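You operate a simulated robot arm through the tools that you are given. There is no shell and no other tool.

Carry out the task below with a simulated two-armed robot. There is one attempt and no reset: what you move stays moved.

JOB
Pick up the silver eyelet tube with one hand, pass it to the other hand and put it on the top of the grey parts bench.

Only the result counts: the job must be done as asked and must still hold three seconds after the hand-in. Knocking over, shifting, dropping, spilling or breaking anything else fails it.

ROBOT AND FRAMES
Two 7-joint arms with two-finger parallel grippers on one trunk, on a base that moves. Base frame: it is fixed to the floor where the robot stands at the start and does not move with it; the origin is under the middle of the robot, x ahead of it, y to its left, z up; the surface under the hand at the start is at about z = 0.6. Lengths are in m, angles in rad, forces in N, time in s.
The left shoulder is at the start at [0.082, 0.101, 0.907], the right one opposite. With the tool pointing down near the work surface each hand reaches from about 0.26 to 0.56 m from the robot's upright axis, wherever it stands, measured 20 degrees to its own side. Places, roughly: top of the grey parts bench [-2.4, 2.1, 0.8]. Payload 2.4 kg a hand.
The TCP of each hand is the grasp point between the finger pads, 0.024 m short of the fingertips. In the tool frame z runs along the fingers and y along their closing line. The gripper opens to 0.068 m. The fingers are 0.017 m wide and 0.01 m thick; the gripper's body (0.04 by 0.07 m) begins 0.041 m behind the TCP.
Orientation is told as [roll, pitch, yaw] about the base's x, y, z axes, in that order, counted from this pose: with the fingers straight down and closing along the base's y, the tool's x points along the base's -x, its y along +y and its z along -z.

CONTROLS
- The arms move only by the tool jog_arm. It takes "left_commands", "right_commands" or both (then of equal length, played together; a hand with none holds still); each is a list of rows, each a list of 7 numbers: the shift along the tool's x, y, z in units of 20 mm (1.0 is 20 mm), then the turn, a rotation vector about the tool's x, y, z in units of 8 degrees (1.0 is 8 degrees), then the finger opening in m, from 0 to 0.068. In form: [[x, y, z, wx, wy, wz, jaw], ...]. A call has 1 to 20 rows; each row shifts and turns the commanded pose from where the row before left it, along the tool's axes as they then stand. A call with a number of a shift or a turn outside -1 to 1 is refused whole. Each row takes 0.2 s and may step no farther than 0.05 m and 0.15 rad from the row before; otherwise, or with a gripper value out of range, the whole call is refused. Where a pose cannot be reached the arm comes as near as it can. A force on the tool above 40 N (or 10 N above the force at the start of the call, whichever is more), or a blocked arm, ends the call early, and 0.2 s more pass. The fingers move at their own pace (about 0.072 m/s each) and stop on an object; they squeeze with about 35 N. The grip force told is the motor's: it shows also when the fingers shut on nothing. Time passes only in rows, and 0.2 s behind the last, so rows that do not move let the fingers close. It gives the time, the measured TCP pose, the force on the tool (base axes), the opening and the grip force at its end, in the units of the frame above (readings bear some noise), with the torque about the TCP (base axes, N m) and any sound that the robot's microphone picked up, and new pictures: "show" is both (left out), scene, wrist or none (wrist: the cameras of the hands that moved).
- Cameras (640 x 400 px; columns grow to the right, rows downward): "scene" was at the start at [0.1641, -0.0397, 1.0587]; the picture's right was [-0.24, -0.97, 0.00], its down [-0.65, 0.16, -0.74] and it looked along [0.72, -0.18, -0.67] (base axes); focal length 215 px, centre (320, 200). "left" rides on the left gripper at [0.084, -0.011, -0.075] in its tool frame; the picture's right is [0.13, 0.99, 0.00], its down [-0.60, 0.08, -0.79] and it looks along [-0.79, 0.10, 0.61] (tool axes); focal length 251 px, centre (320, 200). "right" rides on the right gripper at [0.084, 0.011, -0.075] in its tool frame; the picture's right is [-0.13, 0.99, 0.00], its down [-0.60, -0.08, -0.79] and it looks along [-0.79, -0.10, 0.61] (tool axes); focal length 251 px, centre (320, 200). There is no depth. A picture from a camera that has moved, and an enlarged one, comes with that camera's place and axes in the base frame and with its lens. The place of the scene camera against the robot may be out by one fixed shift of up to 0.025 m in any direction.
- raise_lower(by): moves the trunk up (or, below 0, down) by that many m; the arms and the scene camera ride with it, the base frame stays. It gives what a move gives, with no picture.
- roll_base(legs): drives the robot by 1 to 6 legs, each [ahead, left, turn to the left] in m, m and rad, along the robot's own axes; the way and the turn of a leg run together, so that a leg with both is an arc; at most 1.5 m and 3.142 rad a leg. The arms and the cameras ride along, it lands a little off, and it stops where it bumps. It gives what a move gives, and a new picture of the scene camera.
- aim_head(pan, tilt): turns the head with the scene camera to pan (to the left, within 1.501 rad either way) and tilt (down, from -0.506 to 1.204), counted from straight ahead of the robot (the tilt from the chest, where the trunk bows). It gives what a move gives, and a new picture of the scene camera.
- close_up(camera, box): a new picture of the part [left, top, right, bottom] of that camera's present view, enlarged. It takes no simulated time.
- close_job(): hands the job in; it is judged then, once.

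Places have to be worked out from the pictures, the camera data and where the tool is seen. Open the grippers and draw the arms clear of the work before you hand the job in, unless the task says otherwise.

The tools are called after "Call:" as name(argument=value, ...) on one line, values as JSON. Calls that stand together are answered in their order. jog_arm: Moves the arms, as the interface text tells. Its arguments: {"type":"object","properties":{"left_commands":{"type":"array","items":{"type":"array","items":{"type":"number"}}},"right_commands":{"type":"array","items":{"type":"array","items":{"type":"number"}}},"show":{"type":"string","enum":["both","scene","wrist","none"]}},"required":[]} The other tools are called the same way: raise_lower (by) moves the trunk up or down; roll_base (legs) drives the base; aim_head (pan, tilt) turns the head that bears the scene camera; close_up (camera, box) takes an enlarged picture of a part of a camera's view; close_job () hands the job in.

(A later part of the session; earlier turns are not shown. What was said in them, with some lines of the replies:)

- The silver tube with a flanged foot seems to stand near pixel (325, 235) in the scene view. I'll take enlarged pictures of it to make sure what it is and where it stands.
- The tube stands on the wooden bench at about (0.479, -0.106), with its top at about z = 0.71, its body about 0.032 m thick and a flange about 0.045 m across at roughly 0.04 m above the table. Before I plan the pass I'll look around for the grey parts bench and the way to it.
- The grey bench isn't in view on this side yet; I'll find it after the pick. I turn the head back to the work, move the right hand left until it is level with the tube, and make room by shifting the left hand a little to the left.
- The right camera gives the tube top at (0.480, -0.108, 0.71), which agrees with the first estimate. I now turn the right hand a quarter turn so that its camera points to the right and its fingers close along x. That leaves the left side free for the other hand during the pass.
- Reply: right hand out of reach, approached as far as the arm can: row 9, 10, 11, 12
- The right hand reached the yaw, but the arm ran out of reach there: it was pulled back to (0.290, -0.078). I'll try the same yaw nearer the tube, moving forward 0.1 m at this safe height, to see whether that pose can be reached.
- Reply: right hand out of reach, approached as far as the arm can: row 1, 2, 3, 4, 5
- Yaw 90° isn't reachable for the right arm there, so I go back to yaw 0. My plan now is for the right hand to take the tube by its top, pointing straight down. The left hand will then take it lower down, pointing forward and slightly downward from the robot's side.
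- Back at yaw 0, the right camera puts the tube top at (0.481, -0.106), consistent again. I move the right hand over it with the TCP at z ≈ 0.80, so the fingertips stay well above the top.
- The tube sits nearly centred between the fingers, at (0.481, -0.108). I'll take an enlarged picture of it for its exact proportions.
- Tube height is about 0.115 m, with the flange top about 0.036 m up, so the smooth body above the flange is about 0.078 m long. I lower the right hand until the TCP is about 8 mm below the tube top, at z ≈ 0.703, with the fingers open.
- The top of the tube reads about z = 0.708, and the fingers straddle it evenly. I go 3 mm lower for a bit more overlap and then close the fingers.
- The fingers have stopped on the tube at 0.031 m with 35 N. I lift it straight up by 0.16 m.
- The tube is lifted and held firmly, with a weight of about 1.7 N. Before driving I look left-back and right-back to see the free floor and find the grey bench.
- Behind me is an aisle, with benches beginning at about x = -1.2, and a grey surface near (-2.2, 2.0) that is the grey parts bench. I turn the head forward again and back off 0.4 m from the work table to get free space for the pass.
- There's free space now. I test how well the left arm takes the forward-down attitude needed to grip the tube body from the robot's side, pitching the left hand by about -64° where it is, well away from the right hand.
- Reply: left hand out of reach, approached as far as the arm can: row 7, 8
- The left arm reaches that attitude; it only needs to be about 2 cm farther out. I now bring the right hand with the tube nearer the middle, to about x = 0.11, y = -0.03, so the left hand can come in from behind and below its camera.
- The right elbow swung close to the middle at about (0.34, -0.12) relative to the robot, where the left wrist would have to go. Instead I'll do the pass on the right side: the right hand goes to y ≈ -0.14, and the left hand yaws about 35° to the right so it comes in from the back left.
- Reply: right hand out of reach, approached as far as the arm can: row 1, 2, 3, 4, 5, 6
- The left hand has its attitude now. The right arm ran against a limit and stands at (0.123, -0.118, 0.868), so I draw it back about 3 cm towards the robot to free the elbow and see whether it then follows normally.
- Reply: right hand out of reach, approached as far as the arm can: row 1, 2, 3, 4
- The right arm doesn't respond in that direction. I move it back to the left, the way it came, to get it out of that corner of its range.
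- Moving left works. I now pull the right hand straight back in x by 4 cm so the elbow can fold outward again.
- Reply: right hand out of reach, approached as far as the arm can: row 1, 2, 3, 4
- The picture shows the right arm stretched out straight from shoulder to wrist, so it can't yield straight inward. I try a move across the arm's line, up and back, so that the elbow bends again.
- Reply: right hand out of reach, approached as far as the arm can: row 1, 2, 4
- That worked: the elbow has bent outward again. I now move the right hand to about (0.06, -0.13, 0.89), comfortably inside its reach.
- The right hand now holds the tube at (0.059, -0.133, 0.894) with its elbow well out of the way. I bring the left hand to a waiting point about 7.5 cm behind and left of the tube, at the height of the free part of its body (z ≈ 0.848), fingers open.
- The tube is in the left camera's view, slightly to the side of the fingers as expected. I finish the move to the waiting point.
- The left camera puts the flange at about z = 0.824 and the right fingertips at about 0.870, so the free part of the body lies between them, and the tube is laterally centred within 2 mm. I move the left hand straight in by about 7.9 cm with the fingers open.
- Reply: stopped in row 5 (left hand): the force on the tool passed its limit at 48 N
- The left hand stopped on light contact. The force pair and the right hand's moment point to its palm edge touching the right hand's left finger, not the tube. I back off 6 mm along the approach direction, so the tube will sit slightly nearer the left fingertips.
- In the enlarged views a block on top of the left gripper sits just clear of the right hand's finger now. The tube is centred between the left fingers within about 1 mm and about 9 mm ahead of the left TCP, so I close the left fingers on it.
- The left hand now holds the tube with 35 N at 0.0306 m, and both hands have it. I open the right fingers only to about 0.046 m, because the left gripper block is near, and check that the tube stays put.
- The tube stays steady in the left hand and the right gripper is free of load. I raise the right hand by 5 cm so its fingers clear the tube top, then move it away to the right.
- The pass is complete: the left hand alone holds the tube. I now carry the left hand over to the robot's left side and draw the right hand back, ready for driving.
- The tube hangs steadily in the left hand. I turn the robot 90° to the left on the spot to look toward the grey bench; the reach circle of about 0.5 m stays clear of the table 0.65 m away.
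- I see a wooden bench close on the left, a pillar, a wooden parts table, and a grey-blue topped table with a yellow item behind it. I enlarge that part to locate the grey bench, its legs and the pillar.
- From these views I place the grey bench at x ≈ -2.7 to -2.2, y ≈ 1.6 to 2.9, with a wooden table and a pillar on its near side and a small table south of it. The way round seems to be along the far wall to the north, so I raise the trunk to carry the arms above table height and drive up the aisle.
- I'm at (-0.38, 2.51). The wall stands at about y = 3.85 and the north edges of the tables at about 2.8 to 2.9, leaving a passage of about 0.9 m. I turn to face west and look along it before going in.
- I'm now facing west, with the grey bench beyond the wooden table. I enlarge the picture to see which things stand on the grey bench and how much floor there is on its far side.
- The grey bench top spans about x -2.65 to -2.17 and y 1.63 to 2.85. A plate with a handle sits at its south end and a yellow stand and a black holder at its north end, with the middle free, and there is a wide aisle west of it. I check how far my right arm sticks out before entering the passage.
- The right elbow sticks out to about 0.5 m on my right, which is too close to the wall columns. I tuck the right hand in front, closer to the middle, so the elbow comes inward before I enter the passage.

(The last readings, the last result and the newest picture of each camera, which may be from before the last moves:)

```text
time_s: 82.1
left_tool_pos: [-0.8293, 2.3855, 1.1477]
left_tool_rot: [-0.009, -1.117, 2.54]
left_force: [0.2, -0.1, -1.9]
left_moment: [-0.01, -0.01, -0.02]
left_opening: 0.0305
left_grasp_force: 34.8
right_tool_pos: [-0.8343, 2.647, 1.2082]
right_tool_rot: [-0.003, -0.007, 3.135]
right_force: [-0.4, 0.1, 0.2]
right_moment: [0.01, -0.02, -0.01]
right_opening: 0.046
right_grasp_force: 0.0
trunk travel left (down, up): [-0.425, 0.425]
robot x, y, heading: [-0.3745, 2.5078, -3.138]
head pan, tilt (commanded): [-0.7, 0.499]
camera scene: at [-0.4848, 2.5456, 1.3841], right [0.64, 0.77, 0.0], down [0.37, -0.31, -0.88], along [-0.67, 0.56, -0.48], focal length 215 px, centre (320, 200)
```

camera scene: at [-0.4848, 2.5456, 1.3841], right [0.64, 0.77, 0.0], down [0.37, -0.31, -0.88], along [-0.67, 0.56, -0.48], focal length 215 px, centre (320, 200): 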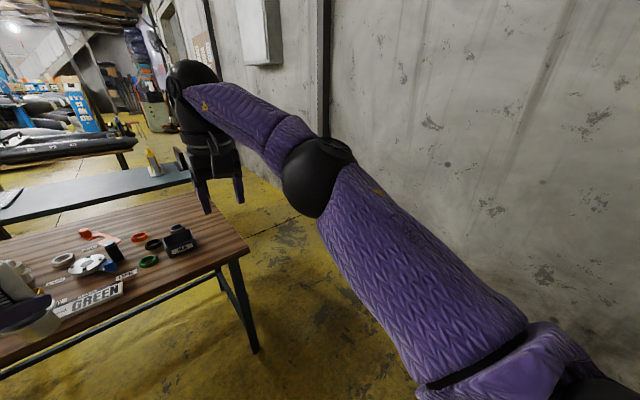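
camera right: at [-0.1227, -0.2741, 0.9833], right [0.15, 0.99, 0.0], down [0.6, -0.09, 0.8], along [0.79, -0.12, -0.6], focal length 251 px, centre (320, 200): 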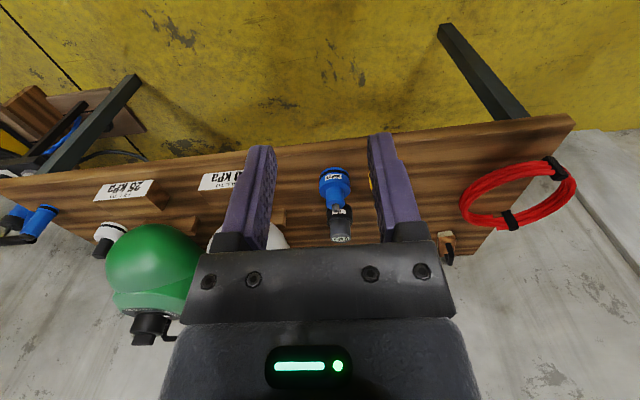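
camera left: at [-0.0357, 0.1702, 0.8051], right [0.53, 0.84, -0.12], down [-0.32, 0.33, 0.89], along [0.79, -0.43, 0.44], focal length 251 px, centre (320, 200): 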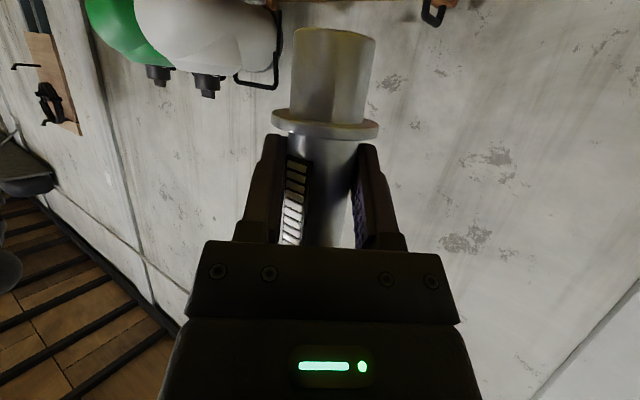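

The elbow is now within about 0.32 m of my axis. I sidestep right (north) into line with the passage at y ≈ 3.3, and set the head to look ahead.

Call:
aim_head(pan=0.0, tilt=0.45)

Call:
roll_base(legs=[[0, -0.79, 0]])

```text
time_s: 83.2
left_tool_pos: [-0.8298, 2.3854, 1.1479]
left_tool_rot: [-0.009, -1.117, 2.541]
left_force: [-0.1, 0.8, -1.5]
left_moment: [-0.01, -0.04, 0.0]
left_opening: 0.0306
left_grasp_force: 35.0
right_tool_pos: [-0.8335, 2.6468, 1.2093]
right_tool_rot: [-0.002, -0.007, 3.134]
right_force: [0.0, 0.2, 0.0]
right_moment: [0.03, 0.01, -0.03]
right_opening: 0.0461
right_grasp_force: 0.1
trunk travel left (down, up): [-0.425, 0.425]
robot x, y, heading: [-0.3765, 2.5089, -3.136]
head pan, tilt (commanded): [0.0, 0.45]
camera scene: at [-0.5068, 2.487, 1.3885], right [0.0, 1.0, 0.0], down [0.44, 0.0, -0.9], along [-0.9, 0.0, -0.44], focal length 215 px, centre (320, 200)
```

scene: 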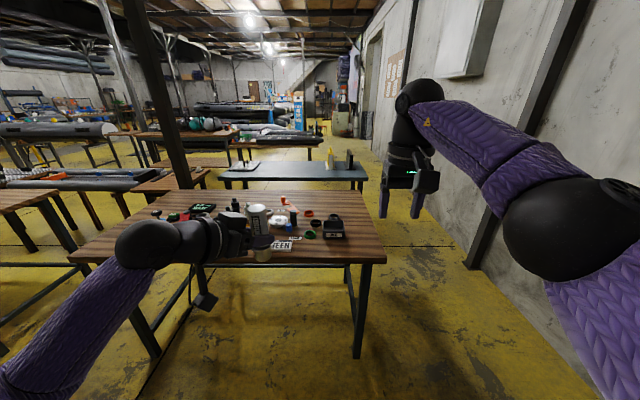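

```text
time_s: 87.4
left_tool_pos: [-0.8333, 3.1658, 1.1475]
left_tool_rot: [-0.009, -1.116, 2.536]
left_force: [-0.2, 0.5, -1.7]
left_moment: [0.01, -0.01, 0.03]
left_opening: 0.0308
left_grasp_force: 35.2
right_tool_pos: [-0.8369, 3.4274, 1.2077]
right_tool_rot: [-0.001, -0.007, 3.131]
right_force: [-0.5, 0.2, 0.5]
right_moment: [-0.01, 0.01, 0.0]
right_opening: 0.0458
right_grasp_force: 0.1
trunk travel left (down, up): [-0.425, 0.425]
robot x, y, heading: [-0.3755, 3.2905, -3.13]
head pan, tilt (commanded): [0.0, 0.45]
camera scene: at [-0.51, 3.2671, 1.3885], right [0.0, 1.0, 0.0], down [0.44, 0.0, -0.9], along [-0.9, 0.0, -0.44], focal length 215 px, centre (320, 200)
```

scene: 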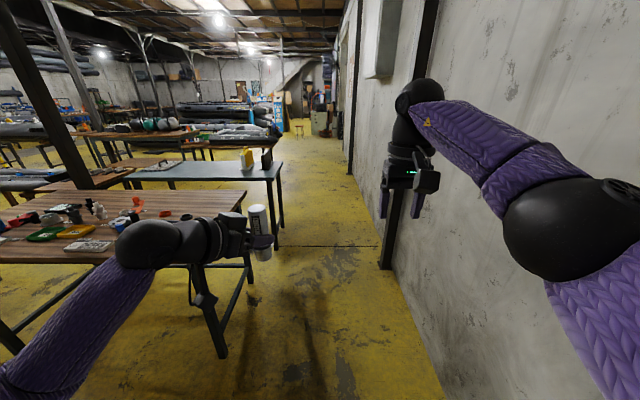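

The passage ahead is clear: columns at about y = 3.8 on the right, tables up to about 2.85 on the left, and I'm at y = 3.29. I drive 1.4 m west.

Call:
roll_base(legs=[[1.4, 0, -0.01]])

```text
time_s: 94.4
left_tool_pos: [-2.2415, 3.1897, 1.149]
left_tool_rot: [-0.008, -1.116, 2.513]
left_force: [0.4, -0.2, -0.8]
left_moment: [0.01, -0.02, 0.0]
left_opening: 0.0309
left_grasp_force: 35.0
right_tool_pos: [-2.2396, 3.4526, 1.2097]
right_tool_rot: [-0.002, -0.008, 3.107]
right_force: [0.1, -0.3, -0.1]
right_moment: [0.0, -0.02, 0.01]
right_opening: 0.0459
right_grasp_force: 0.2
trunk travel left (down, up): [-0.425, 0.425]
robot x, y, heading: [-1.7826, 3.2995, 3.121]
head pan, tilt (commanded): [0.0, 0.45]
camera scene: at [-1.9168, 3.2833, 1.3885], right [0.02, 1.0, 0.0], down [0.44, -0.01, -0.9], along [-0.9, 0.02, -0.44], focal length 215 px, centre (320, 200)
```

scene: 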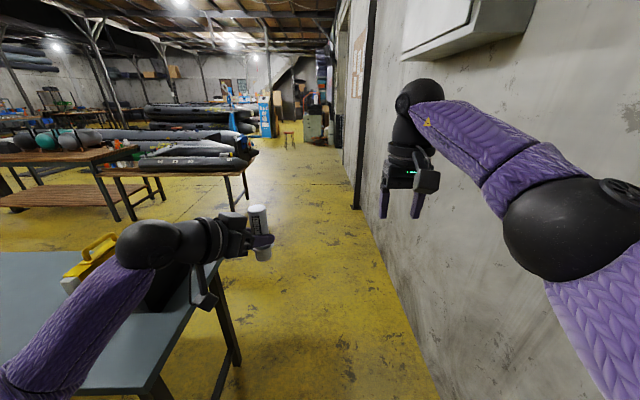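

The grey bench is now on my left with the yellow stand and the black holder at its north end. The floor ahead is clear, so I drive another 1.42 m west to pass its north-west corner.

Call:
roll_base(legs=[[1.42, 0.0, 0.0]])

Call:
roll_base(legs=[[0, 0, 1.57]])

```text
time_s: 101.5
left_tool_pos: [-3.6767, 3.2334, 1.1474]
left_tool_rot: [-0.009, -1.117, 2.504]
left_force: [0.2, 0.4, -2.2]
left_moment: [-0.02, -0.02, -0.01]
left_opening: 0.0309
left_grasp_force: 35.9
right_tool_pos: [-3.6707, 3.495, 1.2076]
right_tool_rot: [-0.002, -0.006, 3.097]
right_force: [0.3, -0.2, -0.3]
right_moment: [-0.01, -0.01, -0.01]
right_opening: 0.046
right_grasp_force: 0.1
trunk travel left (down, up): [-0.425, 0.425]
robot x, y, heading: [-3.2141, 3.3399, 3.106]
head pan, tilt (commanded): [0.0, 0.45]
camera scene: at [-3.3494, 3.3235, 1.3885], right [0.03, 1.0, 0.0], down [0.44, -0.01, -0.9], along [-0.9, 0.03, -0.44], focal length 215 px, centre (320, 200)
```

scene: 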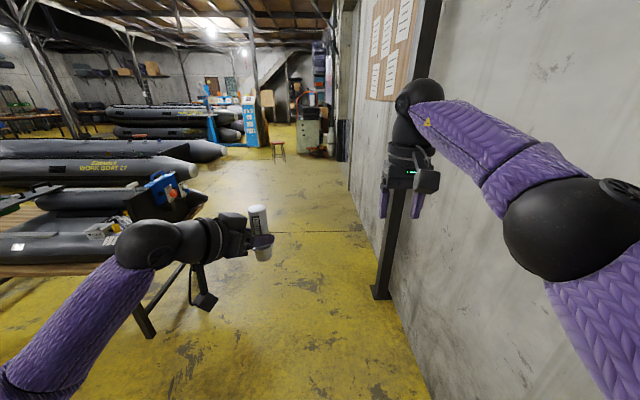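

```text
time_s: 105.8
left_tool_pos: [-3.1131, 2.8794, 1.1494]
left_tool_rot: [-0.009, -1.117, -2.211]
left_force: [0.4, 0.2, -1.4]
left_moment: [0.02, 0.0, 0.0]
left_opening: 0.0309
left_grasp_force: 34.8
right_tool_pos: [-3.3754, 2.8864, 1.2095]
right_tool_rot: [-0.002, -0.006, -1.619]
right_force: [1.0, -0.3, -0.9]
right_moment: [-0.02, 0.0, -0.01]
right_opening: 0.0462
right_grasp_force: 0.1
trunk travel left (down, up): [-0.425, 0.425]
robot x, y, heading: [-3.2194, 3.3402, -1.607]
head pan, tilt (commanded): [0.0, 0.45]
camera scene: at [-3.2329, 3.1993, 1.3885], right [-1.0, 0.04, 0.0], down [0.02, 0.44, -0.9], along [-0.03, -0.9, -0.44], focal length 215 px, centre (320, 200)
```

scene: 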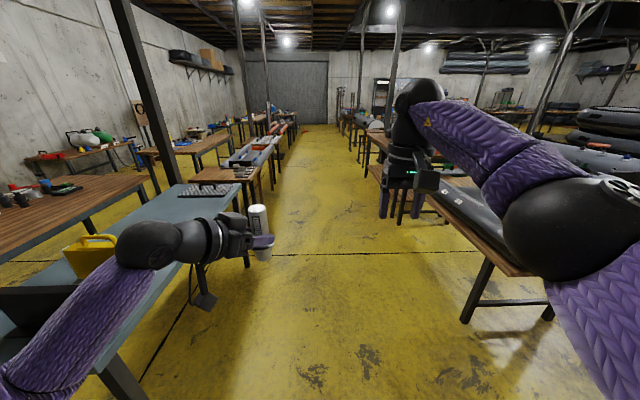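

I now face south in the aisle west of the grey bench, with the bench on my left (west edge about x = -2.65) and a boat table far on the right. I drive south about 1.1 m to come level with the free middle part of the bench.

Call:
roll_base(legs=[[1.1, 0.05, 0.036]])

Call:
aim_head(pan=1.2, tilt=0.55)

```text
time_s: 111.3
left_tool_pos: [-3.0585, 1.8035, 1.1484]
left_tool_rot: [-0.009, -1.117, -2.169]
left_force: [0.2, -0.6, -1.5]
left_moment: [0.01, -0.01, 0.01]
left_opening: 0.0308
left_grasp_force: 35.2
right_tool_pos: [-3.321, 1.7986, 1.2088]
right_tool_rot: [-0.002, -0.006, -1.576]
right_force: [-1.1, -0.4, 0.1]
right_moment: [0.02, 0.01, 0.0]
right_opening: 0.046
right_grasp_force: 0.1
trunk travel left (down, up): [-0.425, 0.425]
robot x, y, heading: [-3.1836, 2.2547, -1.562]
head pan, tilt (commanded): [0.0, 0.45]
camera scene: at [-3.1935, 2.1172, 1.3885], right [-1.0, -0.01, 0.0], down [0.0, 0.44, -0.9], along [0.01, -0.9, -0.44], focal length 215 px, centre (320, 200)
```

scene: 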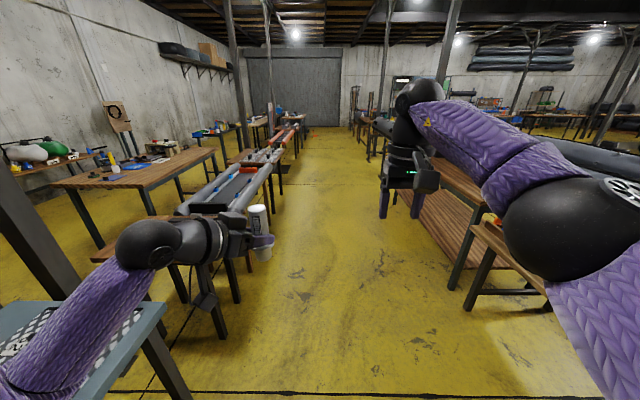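

```text
time_s: 112.7
left_tool_pos: [-3.0602, 1.803, 1.1483]
left_tool_rot: [-0.008, -1.117, -2.168]
left_force: [0.3, -0.8, -2.1]
left_moment: [0.04, -0.01, 0.02]
left_opening: 0.0307
left_grasp_force: 35.1
right_tool_pos: [-3.3215, 1.7981, 1.2079]
right_tool_rot: [-0.002, -0.007, -1.576]
right_force: [0.4, 0.3, -0.3]
right_moment: [-0.03, -0.01, -0.01]
right_opening: 0.046
right_grasp_force: 0.0
trunk travel left (down, up): [-0.425, 0.425]
robot x, y, heading: [-3.1833, 2.2568, -1.567]
head pan, tilt (commanded): [1.201, 0.55]
camera scene: at [-3.1103, 2.1774, 1.3795], right [-0.36, -0.93, 0.0], down [-0.49, 0.19, -0.85], along [0.8, -0.3, -0.52], focal length 215 px, centre (320, 200)
```

scene: 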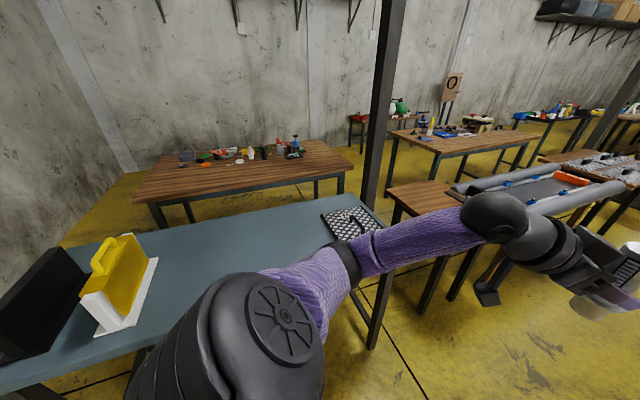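

The bench's west edge is at about x = -2.68, and its free stretch runs from about y = 1.95 to 2.5 between the plate and the yellow stand. I turn 90° left to face the bench; the arms are at z > 1.05, well above its objects.

Call:
aim_head(pan=0.0, tilt=0.75)

Call:
roll_base(legs=[[0, 0, 1.567]])

```text
time_s: 114.1
left_tool_pos: [-3.0589, 1.8034, 1.1494]
left_tool_rot: [-0.007, -1.116, -2.17]
left_force: [-0.2, -0.5, -1.8]
left_moment: [0.0, -0.01, 0.03]
left_opening: 0.0306
left_grasp_force: 35.4
right_tool_pos: [-3.3208, 1.797, 1.2081]
right_tool_rot: [-0.001, -0.007, -1.577]
right_force: [0.0, 0.7, 0.5]
right_moment: [0.0, 0.01, 0.01]
right_opening: 0.046
right_grasp_force: 0.0
trunk travel left (down, up): [-0.425, 0.425]
robot x, y, heading: [-3.1839, 2.2587, -1.563]
head pan, tilt (commanded): [0.0, 0.75]
camera scene: at [-3.1935, 2.1264, 1.3621], right [-1.0, -0.01, 0.0], down [-0.01, 0.68, -0.73], along [0.01, -0.73, -0.68], focal length 215 px, centre (320, 200)
```

scene: 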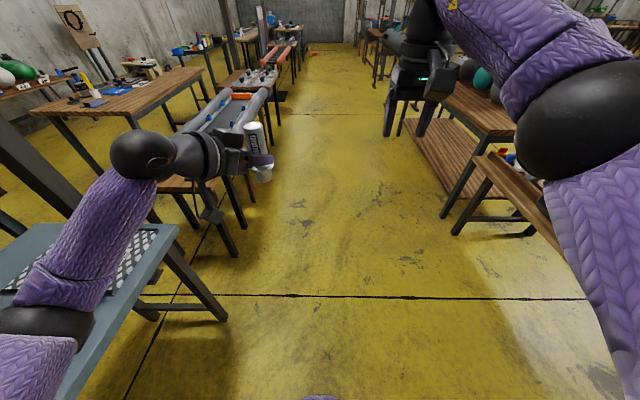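

```text
time_s: 118.3
left_tool_pos: [-2.7275, 2.3745, 1.1467]
left_tool_rot: [-0.008, -1.116, -0.613]
left_force: [-0.7, 0.6, -1.7]
left_moment: [0.01, 0.0, 0.03]
left_opening: 0.031
left_grasp_force: 35.0
right_tool_pos: [-2.7257, 2.1138, 1.2085]
right_tool_rot: [-0.001, -0.008, -0.018]
right_force: [0.0, 1.8, -0.6]
right_moment: [-0.05, 0.01, 0.02]
right_opening: 0.0461
right_grasp_force: 0.1
trunk travel left (down, up): [-0.425, 0.425]
robot x, y, heading: [-3.1813, 2.2558, -0.004]
head pan, tilt (commanded): [0.0, 0.75]
camera scene: at [-3.0831, 2.2373, 1.3621], right [-0.01, -1.0, 0.0], down [-0.68, 0.0, -0.73], along [0.73, 0.0, -0.68], focal length 215 px, centre (320, 200)
```

scene: 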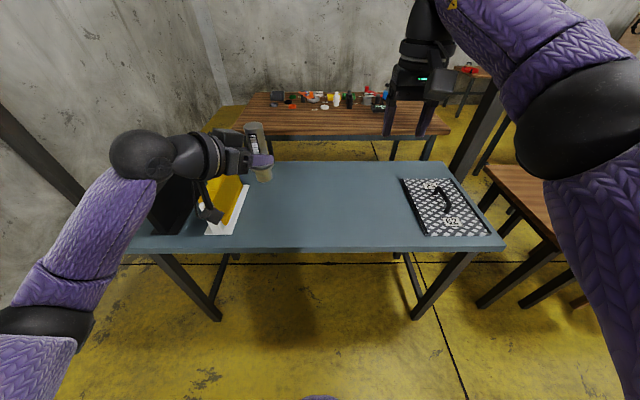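

I'm facing the bench squarely; its near edge is about 0.5 m ahead and the middle of the top is free. I draw the right hand back out of the way and turn the left hand 35° so that it points straight ahead, square to the bench edge.

Call:
jog_arm(left_commands=[[0, 0, 0, -0.491, 0, -0.2395, 0], [0, 0, 0, -0.491, 0, -0.2395, 0], [0, 0, 0, -0.491, 0, -0.2395, 0], [0, 0, 0, -0.491, 0, -0.2395, 0], [0, 0, 0, -0.491, 0, -0.2395, 0], [0, 0, 0, -0.491, 0, -0.2395, 0], [0, 0, 0, -0.491, 0, -0.2395, 0], [0, 0, 0, -0.491, 0, -0.2395, 0]], right_commands=[[0.79, -0.68, -0.2, 0, 0, 0, 0.046], [0.79, -0.68, -0.2, 0, 0, 0, 0.046], [0.79, -0.68, -0.2, 0, 0, 0, 0.046], [0.79, -0.68, -0.2, 0, 0, 0, 0.046], [0.79, -0.68, -0.2, 0, 0, 0, 0.046], [0.79, -0.68, -0.2, 0, 0, 0, 0.046], [0.79, -0.68, -0.2, 0, 0, 0, 0.046], [0.79, -0.68, -0.2, 0, 0, 0, 0.046]], show="both")

```text
time_s: 120.1
left_tool_pos: [-2.7283, 2.3748, 1.1465]
left_tool_rot: [-0.008, -1.115, -0.002]
left_force: [0.5, -0.5, -1.3]
left_moment: [-0.01, 0.01, 0.01]
left_opening: 0.0306
left_grasp_force: 34.9
right_tool_pos: [-2.8543, 2.0076, 1.2388]
right_tool_rot: [-0.001, -0.008, -0.019]
right_force: [0.3, -0.9, -0.2]
right_moment: [0.0, 0.01, -0.01]
right_opening: 0.046
right_grasp_force: 0.0
trunk travel left (down, up): [-0.425, 0.425]
robot x, y, heading: [-3.1812, 2.2582, -0.005]
head pan, tilt (commanded): [0.0, 0.75]
camera scene: at [-3.0835, 2.2368, 1.3621], right [-0.01, -1.0, 0.0], down [-0.68, 0.0, -0.73], along [0.73, 0.0, -0.68], focal length 215 px, centre (320, 200)
camera right: at [-2.9381, 2.0196, 1.3138], right [0.15, 0.99, 0.0], down [0.6, -0.09, 0.8], along [0.79, -0.12, -0.6], focal length 251 px, centre (320, 200)
camera left: at [-2.8322, 2.364, 1.1052], right [-0.05, 0.99, -0.12], down [-0.45, 0.09, 0.89], along [0.89, 0.1, 0.44], focal length 251 px, centre (320, 200)
```

scene: 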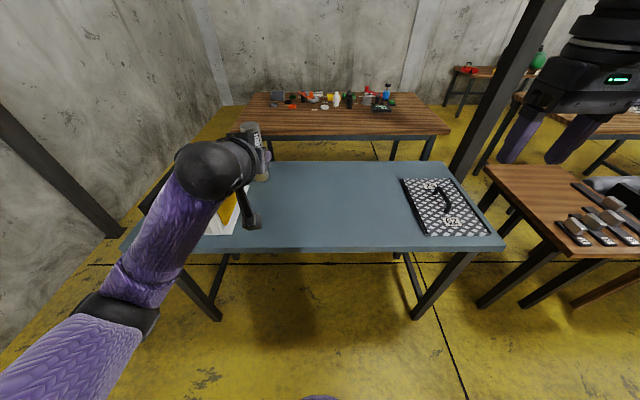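
right: 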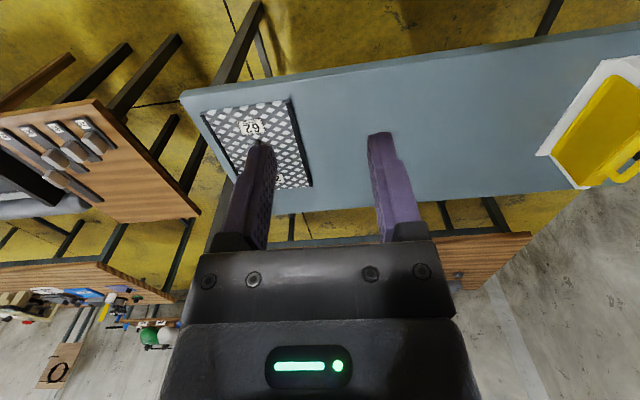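
left: 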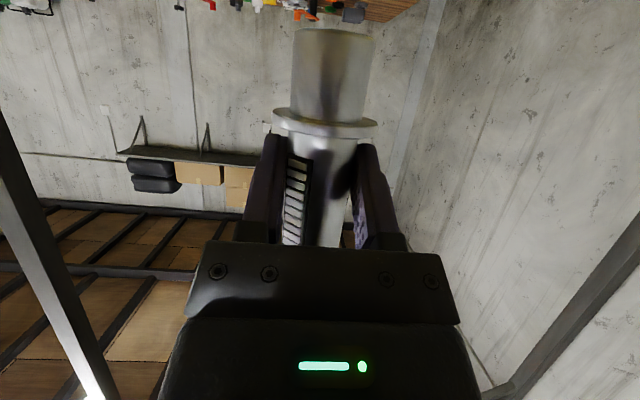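

The left hand points straight at the bench now with the tube upright, and the right camera puts the bench's near top edge at x ≈ -2.67. I roll 0.114 m ahead and 0.155 m to the right so the tube will be over the free spot, about 6.5 cm inside the edge at y ≈ 2.22.

Call:
roll_base(legs=[[0.114, -0.155, 0.004]])

```text
time_s: 121.7
left_tool_pos: [-2.612, 2.2198, 1.1486]
left_tool_rot: [-0.006, -1.114, 0.001]
left_force: [-0.7, -0.3, -1.3]
left_moment: [0.02, 0.02, 0.0]
left_opening: 0.0306
left_grasp_force: 35.3
right_tool_pos: [-2.7389, 1.8515, 1.2391]
right_tool_rot: [0.0, -0.007, -0.015]
right_force: [1.0, 0.4, -1.2]
right_moment: [-0.01, -0.01, -0.03]
right_opening: 0.0461
right_grasp_force: 0.0
trunk travel left (down, up): [-0.425, 0.425]
robot x, y, heading: [-3.0665, 2.1007, 0.0]
head pan, tilt (commanded): [0.0, 0.75]
camera scene: at [-2.9677, 2.0798, 1.3621], right [0.0, -1.0, 0.0], down [-0.68, 0.0, -0.73], along [0.73, 0.0, -0.68], focal length 215 px, centre (320, 200)
```

scene: 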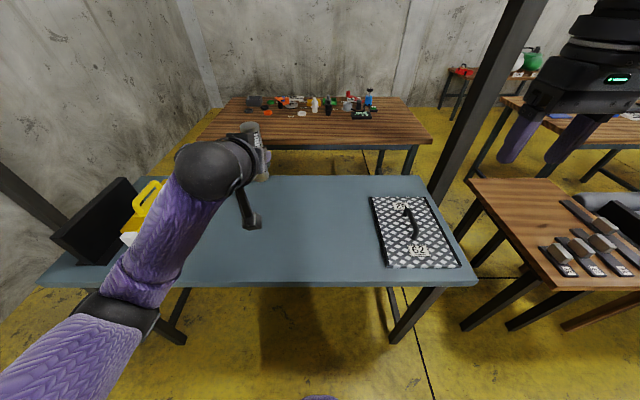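

The scene picture gives the edge nearer to x = -2.68, so to keep the wrist camera clear of it I draw the left hand back 1.5 cm. Then I lower the trunk by 0.22 m, which keeps the tube bottom about 7 cm above the bench.

Call:
jog_arm(left_commands=[[0.165, 0, -0.335, 0, 0, 0, 0], [0.165, 0, -0.335, 0, 0, 0, 0]], show="none")

Call:
raise_lower(by=-0.22)

Call:
aim_head(pan=0.35, tilt=0.75)

Call:
close_up(camera="left", box=[0, 0, 640, 400])

Call:
close_up(camera="right", box=[0, 0, 640, 400])

```text
time_s: 122.3
left_tool_pos: [-2.6262, 2.2204, 1.1486]
left_tool_rot: [-0.007, -1.113, 0.0]
left_force: [0.6, -0.2, -0.6]
left_moment: [0.01, -0.02, 0.01]
left_opening: 0.0306
left_grasp_force: 35.0
right_tool_pos: [-2.738, 1.8536, 1.239]
right_tool_rot: [-0.002, -0.006, -0.016]
right_force: [-0.4, -0.2, -0.3]
right_moment: [-0.04, 0.0, 0.01]
right_opening: 0.0461
right_grasp_force: 0.2
trunk travel left (down, up): [-0.425, 0.425]
robot x, y, heading: [-3.0674, 2.1005, -0.006]
head pan, tilt (commanded): [0.0, 0.75]
```

```text
time_s: 124.6
left_tool_pos: [-2.6292, 2.2193, 0.9291]
left_tool_rot: [-0.007, -1.116, 0.0]
left_force: [-0.2, 0.2, -0.9]
left_moment: [-0.04, 0.0, -0.02]
left_opening: 0.0306
left_grasp_force: 34.9
right_tool_pos: [-2.7383, 1.8539, 1.0197]
right_tool_rot: [-0.003, -0.007, -0.015]
right_force: [-0.1, -0.2, 1.0]
right_moment: [-0.01, 0.0, -0.02]
right_opening: 0.0462
right_grasp_force: 0.1
trunk travel left (down, up): [-0.205, 0.645]
robot x, y, heading: [-3.0674, 2.1007, 0.0]
head pan, tilt (commanded): [0.0, 0.75]
```

```text
time_s: 125.4
left_tool_pos: [-2.6287, 2.2203, 0.9286]
left_tool_rot: [-0.006, -1.113, -0.001]
left_force: [-0.3, -0.3, -1.8]
left_moment: [-0.02, 0.02, 0.04]
left_opening: 0.0308
left_grasp_force: 35.1
right_tool_pos: [-2.7391, 1.8534, 1.0192]
right_tool_rot: [-0.002, -0.007, -0.015]
right_force: [0.2, -0.3, -1.1]
right_moment: [-0.01, 0.0, 0.02]
right_opening: 0.046
right_grasp_force: 0.1
trunk travel left (down, up): [-0.205, 0.645]
robot x, y, heading: [-3.0685, 2.1027, -0.006]
head pan, tilt (commanded): [0.351, 0.75]
camera scene: at [-2.9305, 2.1088, 1.1395], right [0.34, -0.94, 0.0], down [-0.64, -0.23, -0.73], along [0.69, 0.25, -0.68], focal length 215 px, centre (320, 200)
```

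scene: 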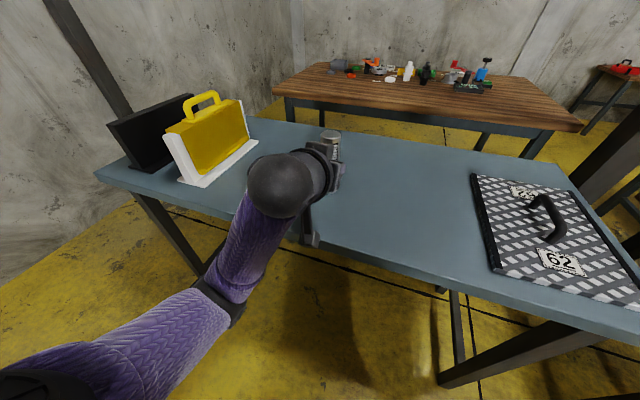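

```text
1.00 times, centred on (320, 200) of left (not enlarged: the box is as wide or as high as the picture)
camera zoom: at [-2.7324, 2.2089, 0.885], right [-0.05, 0.99, -0.12], down [-0.45, 0.08, 0.89], along [0.89, 0.1, 0.44], focal length 251 px, centre (320, 200)
```

zoom: 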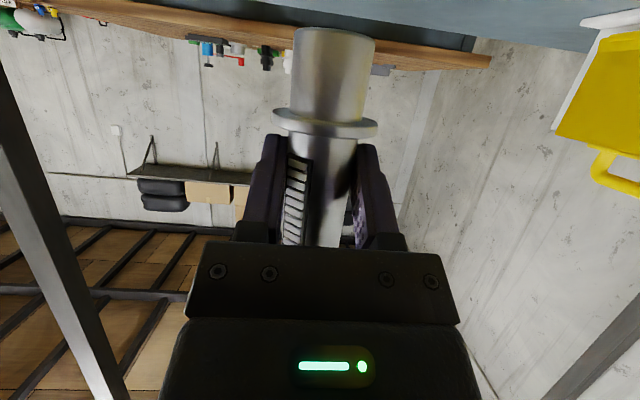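

```text
1.00 times, centred on (320, 200) of right (not enlarged: the box is as wide or as high as the picture)
camera zoom: at [-2.8218, 1.8639, 1.0938], right [0.14, 0.99, 0.0], down [0.6, -0.09, 0.8], along [0.79, -0.12, -0.6], focal length 251 px, centre (320, 200)
```

zoom: 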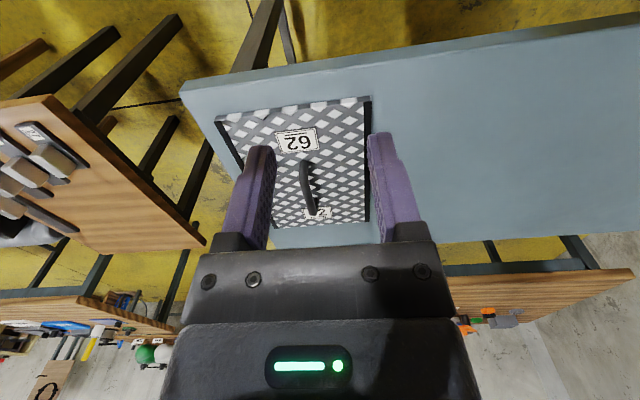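

Comparing the two right-camera views, the plate's top is at z ≈ 0.78, so the bench top is at about 0.775 and its edge at x ≈ -2.665. I put the left hand forward again by 1.5 cm so the tube lands about 6 cm inside the edge, and lower the trunk 0.075 m, leaving about 1.5–2 cm under the tube.

Call:
jog_arm(left_commands=[[-0.165, 0, 0.335, 0, 0, 0, 0], [-0.165, 0, 0.335, 0, 0, 0, 0]], show="none")

Call:
raise_lower(by=-0.075)

Call:
close_up(camera="scene", box=[220, 100, 440, 300])

Call:
close_up(camera="left", box=[220, 0, 430, 140])

```text
time_s: 126.0
left_tool_pos: [-2.612, 2.2196, 0.9278]
left_tool_rot: [-0.007, -1.115, 0.0]
left_force: [-0.4, 0.3, -1.2]
left_moment: [0.06, 0.01, -0.01]
left_opening: 0.0309
left_grasp_force: 35.0
right_tool_pos: [-2.7389, 1.8533, 1.0187]
right_tool_rot: [-0.001, -0.006, -0.015]
right_force: [-0.5, -0.6, 0.1]
right_moment: [-0.03, -0.02, 0.01]
right_opening: 0.046
right_grasp_force: 0.1
trunk travel left (down, up): [-0.205, 0.645]
robot x, y, heading: [-3.065, 2.1022, -0.001]
head pan, tilt (commanded): [0.351, 0.75]
```

```text
time_s: 127.2
left_tool_pos: [-2.614, 2.2193, 0.8524]
left_tool_rot: [-0.007, -1.114, -0.001]
left_force: [0.3, 0.7, -1.7]
left_moment: [0.01, 0.01, 0.01]
left_opening: 0.0308
left_grasp_force: 35.3
right_tool_pos: [-2.7391, 1.8529, 0.9459]
right_tool_rot: [-0.001, -0.005, -0.016]
right_force: [0.0, 0.1, 0.4]
right_moment: [0.03, 0.01, 0.02]
right_opening: 0.0461
right_grasp_force: 0.0
trunk travel left (down, up): [-0.13, 0.72]
robot x, y, heading: [-3.0673, 2.1016, -0.006]
head pan, tilt (commanded): [0.351, 0.75]
```

```text
2.00 times, centred on (330, 200) of scene
camera zoom: at [-2.9088, 2.1089, 1.0627], right [0.34, -0.94, 0.0], down [-0.64, -0.23, -0.73], along [0.69, 0.25, -0.68], focal length 430 px, centre (300, 200)
```

zoom: 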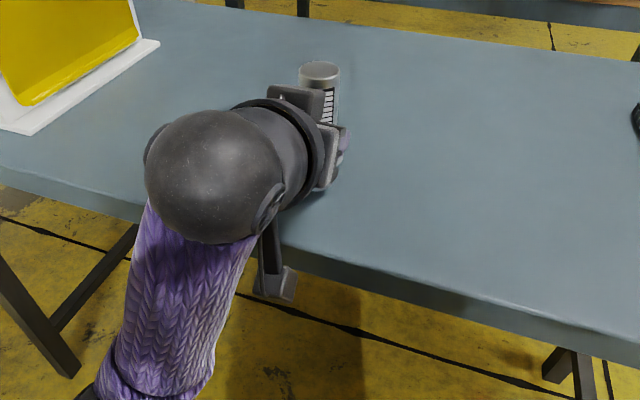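

```text
2.86 times, centred on (325, 70) of left
camera zoom: at [-2.7176, 2.2088, 0.8103], right [-0.05, 0.99, -0.12], down [-0.45, 0.08, 0.89], along [0.89, 0.1, 0.44], focal length 718 px, centre (306, 571)
```

zoom: 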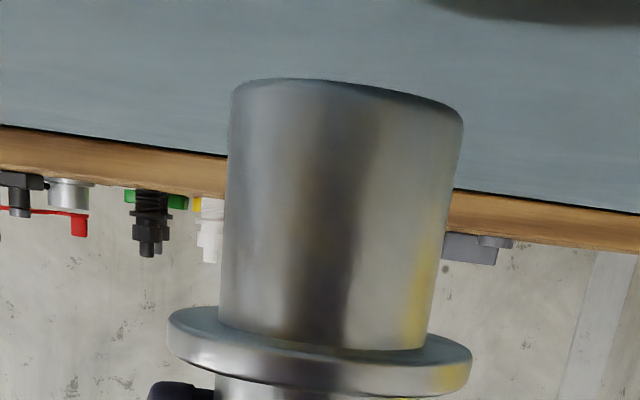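

The tube bottom now reads about z ≈ 0.794, roughly 2 cm above the bench, and the wrist camera hangs clear in front of the bench edge. I lower the hand straight down 1 cm in small steps and watch the force.

Call:
jog_arm(left_commands=[[0.09, 0, 0.044, 0, 0, 0, 0], [0.09, 0, 0.044, 0, 0, 0, 0], [0.09, 0, 0.044, 0, 0, 0, 0], [0.09, 0, 0.044, 0, 0, 0, 0], [0.09, 0, 0.044, 0, 0, 0, 0]], show="wrist")

```text
time_s: 128.3
left_tool_pos: [-2.6118, 2.2203, 0.8416]
left_tool_rot: [-0.007, -1.115, 0.002]
left_force: [0.2, 0.4, -1.4]
left_moment: [0.02, 0.0, -0.05]
left_opening: 0.031
left_grasp_force: 35.2
right_tool_pos: [-2.7377, 1.8523, 0.9445]
right_tool_rot: [-0.002, -0.007, -0.015]
right_force: [-0.3, -0.2, -0.5]
right_moment: [0.01, 0.06, 0.01]
right_opening: 0.046
right_grasp_force: 0.1
trunk travel left (down, up): [-0.13, 0.72]
robot x, y, heading: [-3.0672, 2.1033, -0.005]
head pan, tilt (commanded): [0.351, 0.75]
camera left: at [-2.7176, 2.2089, 0.7998], right [-0.05, 0.99, -0.12], down [-0.45, 0.08, 0.89], along [0.89, 0.1, 0.44], focal length 251 px, centre (320, 200)
```

left: 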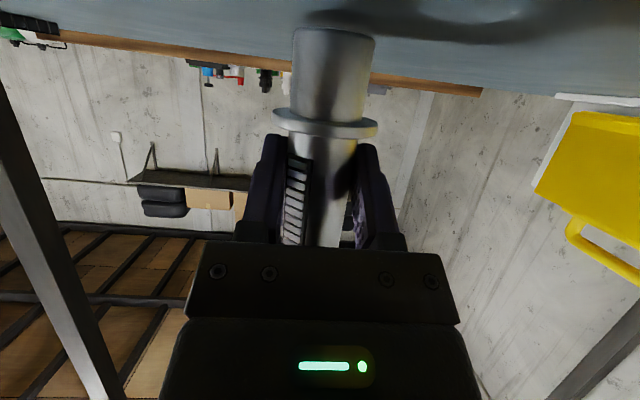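

No contact yet; the tube's shadow on the bench is closing up to its base. I continue down in 1.4 mm steps.

Call:
jog_arm(left_commands=[[0.063, 0, 0.031, 0, 0, 0, 0], [0.063, 0, 0.031, 0, 0, 0, 0], [0.063, 0, 0.031, 0, 0, 0, 0]], show="wrist")

```text
time_s: 129.2
left_tool_pos: [-2.6138, 2.2205, 0.8392]
left_tool_rot: [-0.007, -1.113, 0.001]
left_force: [-0.4, 0.3, -0.6]
left_moment: [-0.02, 0.01, -0.03]
left_opening: 0.0308
left_grasp_force: 35.7
right_tool_pos: [-2.7387, 1.8525, 0.9443]
right_tool_rot: [-0.001, -0.007, -0.015]
right_force: [-0.6, -0.7, -0.4]
right_moment: [-0.01, -0.01, 0.02]
right_opening: 0.046
right_grasp_force: 0.0
trunk travel left (down, up): [-0.13, 0.72]
robot x, y, heading: [-3.0685, 2.0994, 0.0]
head pan, tilt (commanded): [0.351, 0.75]
camera left: at [-2.7178, 2.2088, 0.7959], right [-0.05, 0.99, -0.12], down [-0.45, 0.08, 0.89], along [0.89, 0.1, 0.44], focal length 251 px, centre (320, 200)
```

left: 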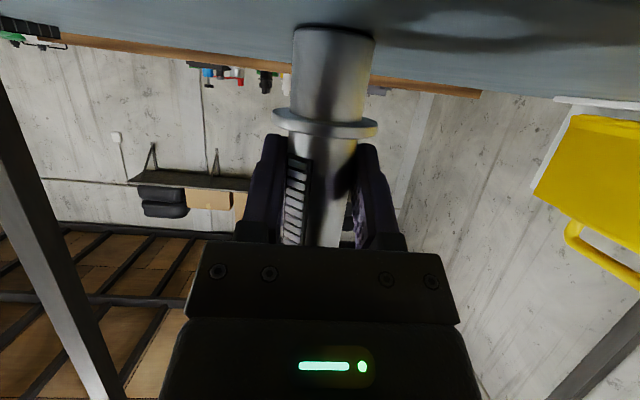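

The shadow nearly touches the tube's base now, but the force hasn't changed. I enlarge the base to judge the gap that's left.

Call:
close_up(camera="left", box=[260, 0, 410, 100])

Call:
jog_arm(left_commands=[[0.045, 0, 0.022, 0, 0, 0, 0], [0.045, 0, 0.022, 0, 0, 0, 0]], show="wrist")

```text
4.00 times, centred on (335, 50) of left
camera zoom: at [-2.7178, 2.2088, 0.7959], right [-0.05, 0.99, -0.12], down [-0.45, 0.08, 0.89], along [0.89, 0.1, 0.44], focal length 1006 px, centre (260, 800)
```

zoom: 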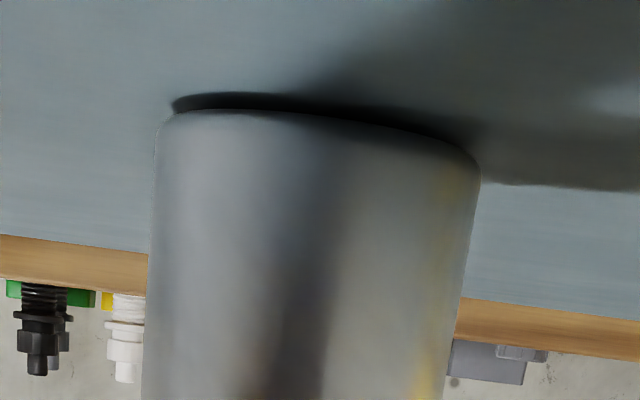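

```text
time_s: 129.8
left_tool_pos: [-2.6135, 2.2196, 0.8382]
left_tool_rot: [-0.006, -1.118, 0.0]
left_force: [2.9, 1.5, 7.6]
left_moment: [0.14, -0.18, -0.02]
left_opening: 0.0308
left_grasp_force: 35.2
right_tool_pos: [-2.737, 1.8527, 0.9462]
right_tool_rot: [-0.003, -0.008, -0.016]
right_force: [1.0, 0.1, -0.4]
right_moment: [-0.03, -0.03, 0.0]
right_opening: 0.0462
right_grasp_force: 0.0
trunk travel left (down, up): [-0.13, 0.72]
robot x, y, heading: [-3.0692, 2.0977, -0.002]
head pan, tilt (commanded): [0.351, 0.75]
camera left: at [-2.7179, 2.2084, 0.7945], right [-0.05, 0.99, -0.12], down [-0.45, 0.08, 0.89], along [0.89, 0.1, 0.44], focal length 251 px, centre (320, 200)
```

left: 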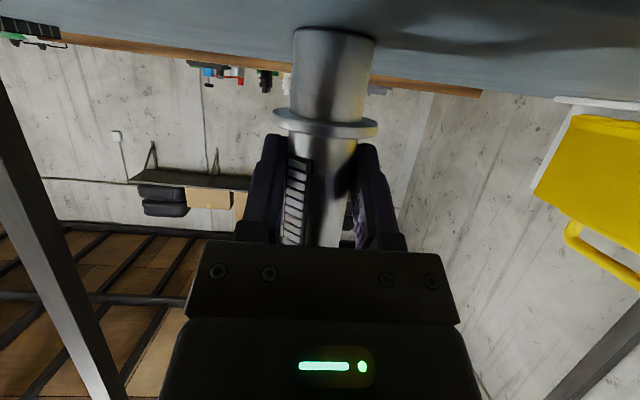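

Contact: about 8 N of upward force, with the tube standing on the bench. I release it by opening the left fingers in steps without moving the hand.

Call:
jog_arm(left_commands=[[0, 0, 0, 0, 0, 0, 0.034], [0, 0, 0, 0, 0, 0, 0.038], [0, 0, 0, 0, 0, 0, 0.046], [0, 0, 0, 0, 0, 0, 0.058], [0, 0, 0, 0, 0, 0, 0.068], [0, 0, 0, 0, 0, 0, 0.068]], show="both")

```text
time_s: 131.2
left_tool_pos: [-2.6134, 2.2189, 0.8368]
left_tool_rot: [-0.008, -1.114, 0.0]
left_force: [0.4, -0.7, 0.3]
left_moment: [0.01, 0.01, -0.06]
left_opening: 0.0679
left_grasp_force: 0.0
right_tool_pos: [-2.7383, 1.8513, 0.9447]
right_tool_rot: [0.0, -0.005, -0.015]
right_force: [-0.2, 0.4, 0.3]
right_moment: [-0.01, -0.02, -0.01]
right_opening: 0.0459
right_grasp_force: 0.1
trunk travel left (down, up): [-0.13, 0.72]
robot x, y, heading: [-3.0701, 2.0976, -0.002]
head pan, tilt (commanded): [0.351, 0.75]
camera scene: at [-2.9088, 2.1088, 1.0626], right [0.34, -0.94, 0.0], down [-0.64, -0.23, -0.73], along [0.69, 0.25, -0.68], focal length 215 px, centre (320, 200)
camera left: at [-2.718, 2.2084, 0.7939], right [-0.05, 0.99, -0.12], down [-0.45, 0.08, 0.89], along [0.89, 0.1, 0.44], focal length 251 px, centre (320, 200)
```

scene: 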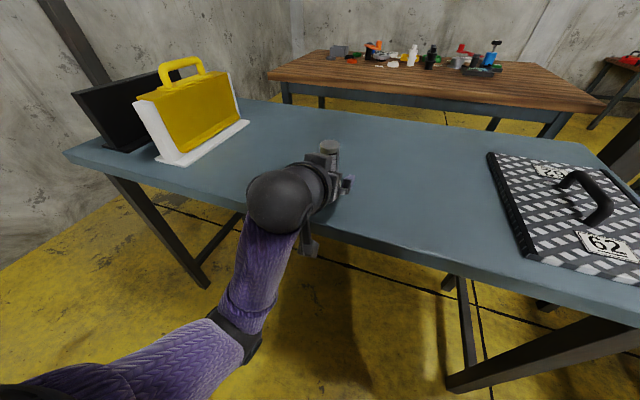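
left: 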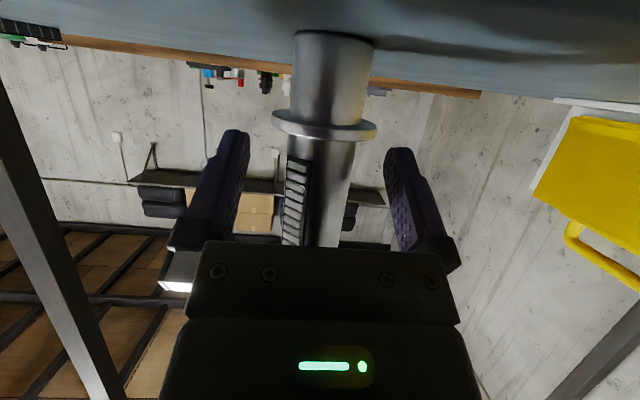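

The tube stands by itself, with the fingers open on both sides of it. I draw the left hand back 3 cm along its own finger direction, then back the whole robot away from the bench.

Call:
jog_arm(left_commands=[[0, 0, -0.375, 0, 0, 0, 0.068], [0, 0, -0.375, 0, 0, 0, 0.068], [0, 0, -0.375, 0, 0, 0, 0.068], [0, 0, -0.375, 0, 0, 0, 0.068]], show="wrist")

```text
time_s: 132.2
left_tool_pos: [-2.6398, 2.2202, 0.851]
left_tool_rot: [-0.006, -1.113, -0.001]
left_force: [0.7, -0.1, -0.6]
left_moment: [0.03, 0.02, 0.0]
left_opening: 0.0681
left_grasp_force: 0.1
right_tool_pos: [-2.7388, 1.8531, 0.9439]
right_tool_rot: [-0.002, -0.005, -0.018]
right_force: [-0.6, 0.0, 0.2]
right_moment: [0.04, 0.0, -0.02]
right_opening: 0.046
right_grasp_force: 0.0
trunk travel left (down, up): [-0.13, 0.72]
robot x, y, heading: [-3.0678, 2.096, -0.006]
head pan, tilt (commanded): [0.351, 0.75]
camera left: at [-2.7447, 2.2087, 0.8076], right [-0.05, 0.99, -0.12], down [-0.45, 0.08, 0.89], along [0.89, 0.1, 0.44], focal length 251 px, centre (320, 200)
```

left: 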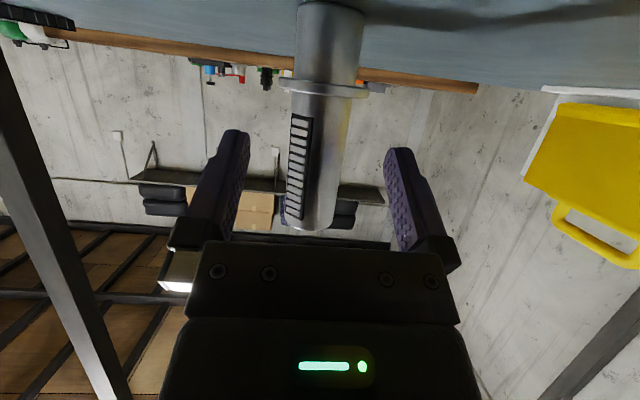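

The left hand slides back freely and the tube stays upright. I back the robot 0.3 m away from the bench, which draws both arms clear.

Call:
roll_base(legs=[[-0.3, 0, 0]])

Call:
close_up(camera="scene", box=[240, 60, 500, 240])

Call:
close_up(camera="left", box=[0, 0, 640, 400])

```text
time_s: 134.2
left_tool_pos: [-2.9411, 2.221, 0.8502]
left_tool_rot: [-0.007, -1.113, 0.0]
left_force: [0.5, 0.1, 0.1]
left_moment: [-0.02, 0.0, 0.01]
left_opening: 0.0679
left_grasp_force: 0.0
right_tool_pos: [-3.0406, 1.8525, 0.9449]
right_tool_rot: [-0.002, -0.006, -0.015]
right_force: [-1.1, -0.2, -0.3]
right_moment: [-0.01, 0.0, 0.03]
right_opening: 0.0459
right_grasp_force: 0.0
trunk travel left (down, up): [-0.13, 0.72]
robot x, y, heading: [-3.3696, 2.1027, -0.003]
head pan, tilt (commanded): [0.351, 0.75]
camera scene: at [-3.2108, 2.1095, 1.0626], right [0.34, -0.94, 0.0], down [-0.64, -0.23, -0.73], along [0.69, 0.25, -0.68], focal length 215 px, centre (320, 200)
```

scene: 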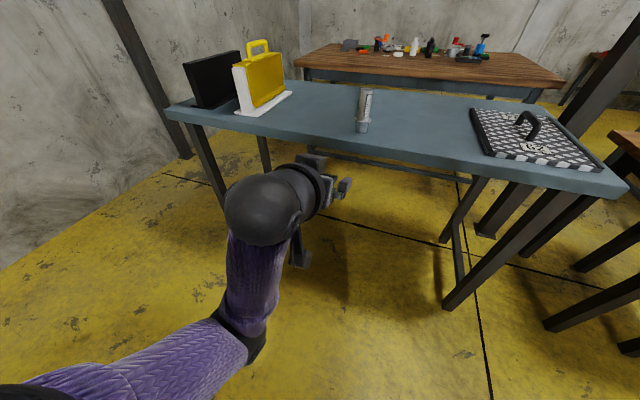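

```text
2.22 times, centred on (370, 150) of scene
camera zoom: at [-3.2108, 2.1095, 1.0626], right [0.34, -0.94, 0.0], down [-0.64, -0.23, -0.73], along [0.69, 0.25, -0.68], focal length 478 px, centre (209, 311)
```

zoom: 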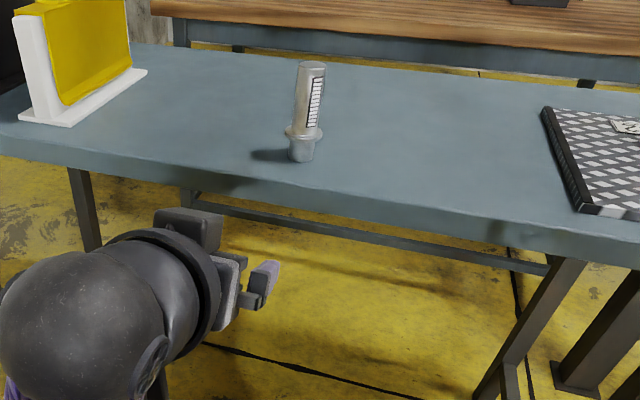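

```text
1.00 times, centred on (320, 200) of left (not enlarged: the box is as wide or as high as the picture)
camera zoom: at [-3.0466, 2.2092, 0.8076], right [-0.05, 0.99, -0.12], down [-0.45, 0.08, 0.89], along [0.89, 0.1, 0.44], focal length 251 px, centre (320, 200)
```

zoom: 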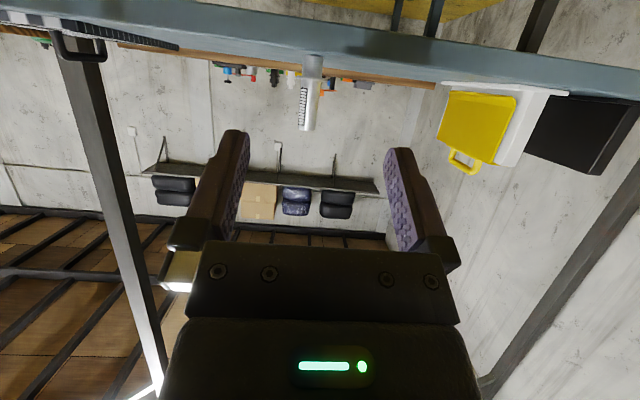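

The silver tube stands upright on the grey bench about 6 cm inside its edge, nothing else on the bench has moved, and both arms are clear. I open the right gripper fully and let a moment pass to confirm the tube stays put.

Call:
jog_arm(right_commands=[[0, 0, 0, 0, 0, 0, 0.068], [0, 0, 0, 0, 0, 0, 0.068], [0, 0, 0, 0, 0, 0, 0.068], [0, 0, 0, 0, 0, 0, 0.068]], show="scene")

```text
time_s: 135.2
left_tool_pos: [-2.9428, 2.2196, 0.8505]
left_tool_rot: [-0.007, -1.115, 0.0]
left_force: [-0.3, -0.2, -1.0]
left_moment: [0.03, -0.04, -0.01]
left_opening: 0.0681
left_grasp_force: 0.1
right_tool_pos: [-3.0408, 1.8536, 0.9446]
right_tool_rot: [-0.002, -0.007, -0.015]
right_force: [0.2, 0.0, -0.1]
right_moment: [0.02, 0.02, -0.03]
right_opening: 0.0681
right_grasp_force: 0.1
trunk travel left (down, up): [-0.13, 0.72]
robot x, y, heading: [-3.368, 2.0997, -0.003]
head pan, tilt (commanded): [0.351, 0.75]
camera scene: at [-3.2109, 2.1095, 1.0626], right [0.34, -0.94, 0.0], down [-0.64, -0.23, -0.73], along [0.69, 0.25, -0.68], focal length 215 px, centre (320, 200)
```

scene: 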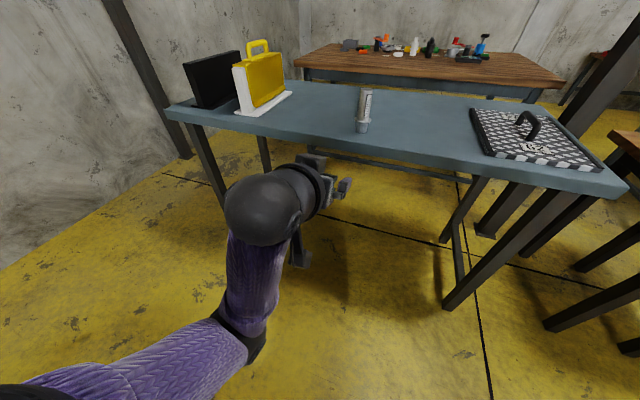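

The tube hasn't moved and stands upright on the grey parts bench, both grippers are open and both arms are well clear. I hand the job in.

Call:
close_job()

```text
The job is handed in.
```

The silver eyelet tube is standing upright on top of the grey parts bench, and the job is handed in. I haven't been shown the judge's result.

- **Pick-up and pass:** The right hand lifted the tube off the wooden bench. It passed it to the left hand in the open space just in front.
- **Placing:** I drove around the north end of the benches to reach the grey bench from its west side. The left hand set the tube down about 6 cm in from the edge, between the plate and the yellow stand. It had not moved in the last picture before hand-in.
- **Contact:** The left gripper bumped the right one once during the pass, with a peak of 48 N. The tube did not slip. I saw nothing else touched or moved.

Both grippers are open, and the robot is backed 0.3 m away from the bench.
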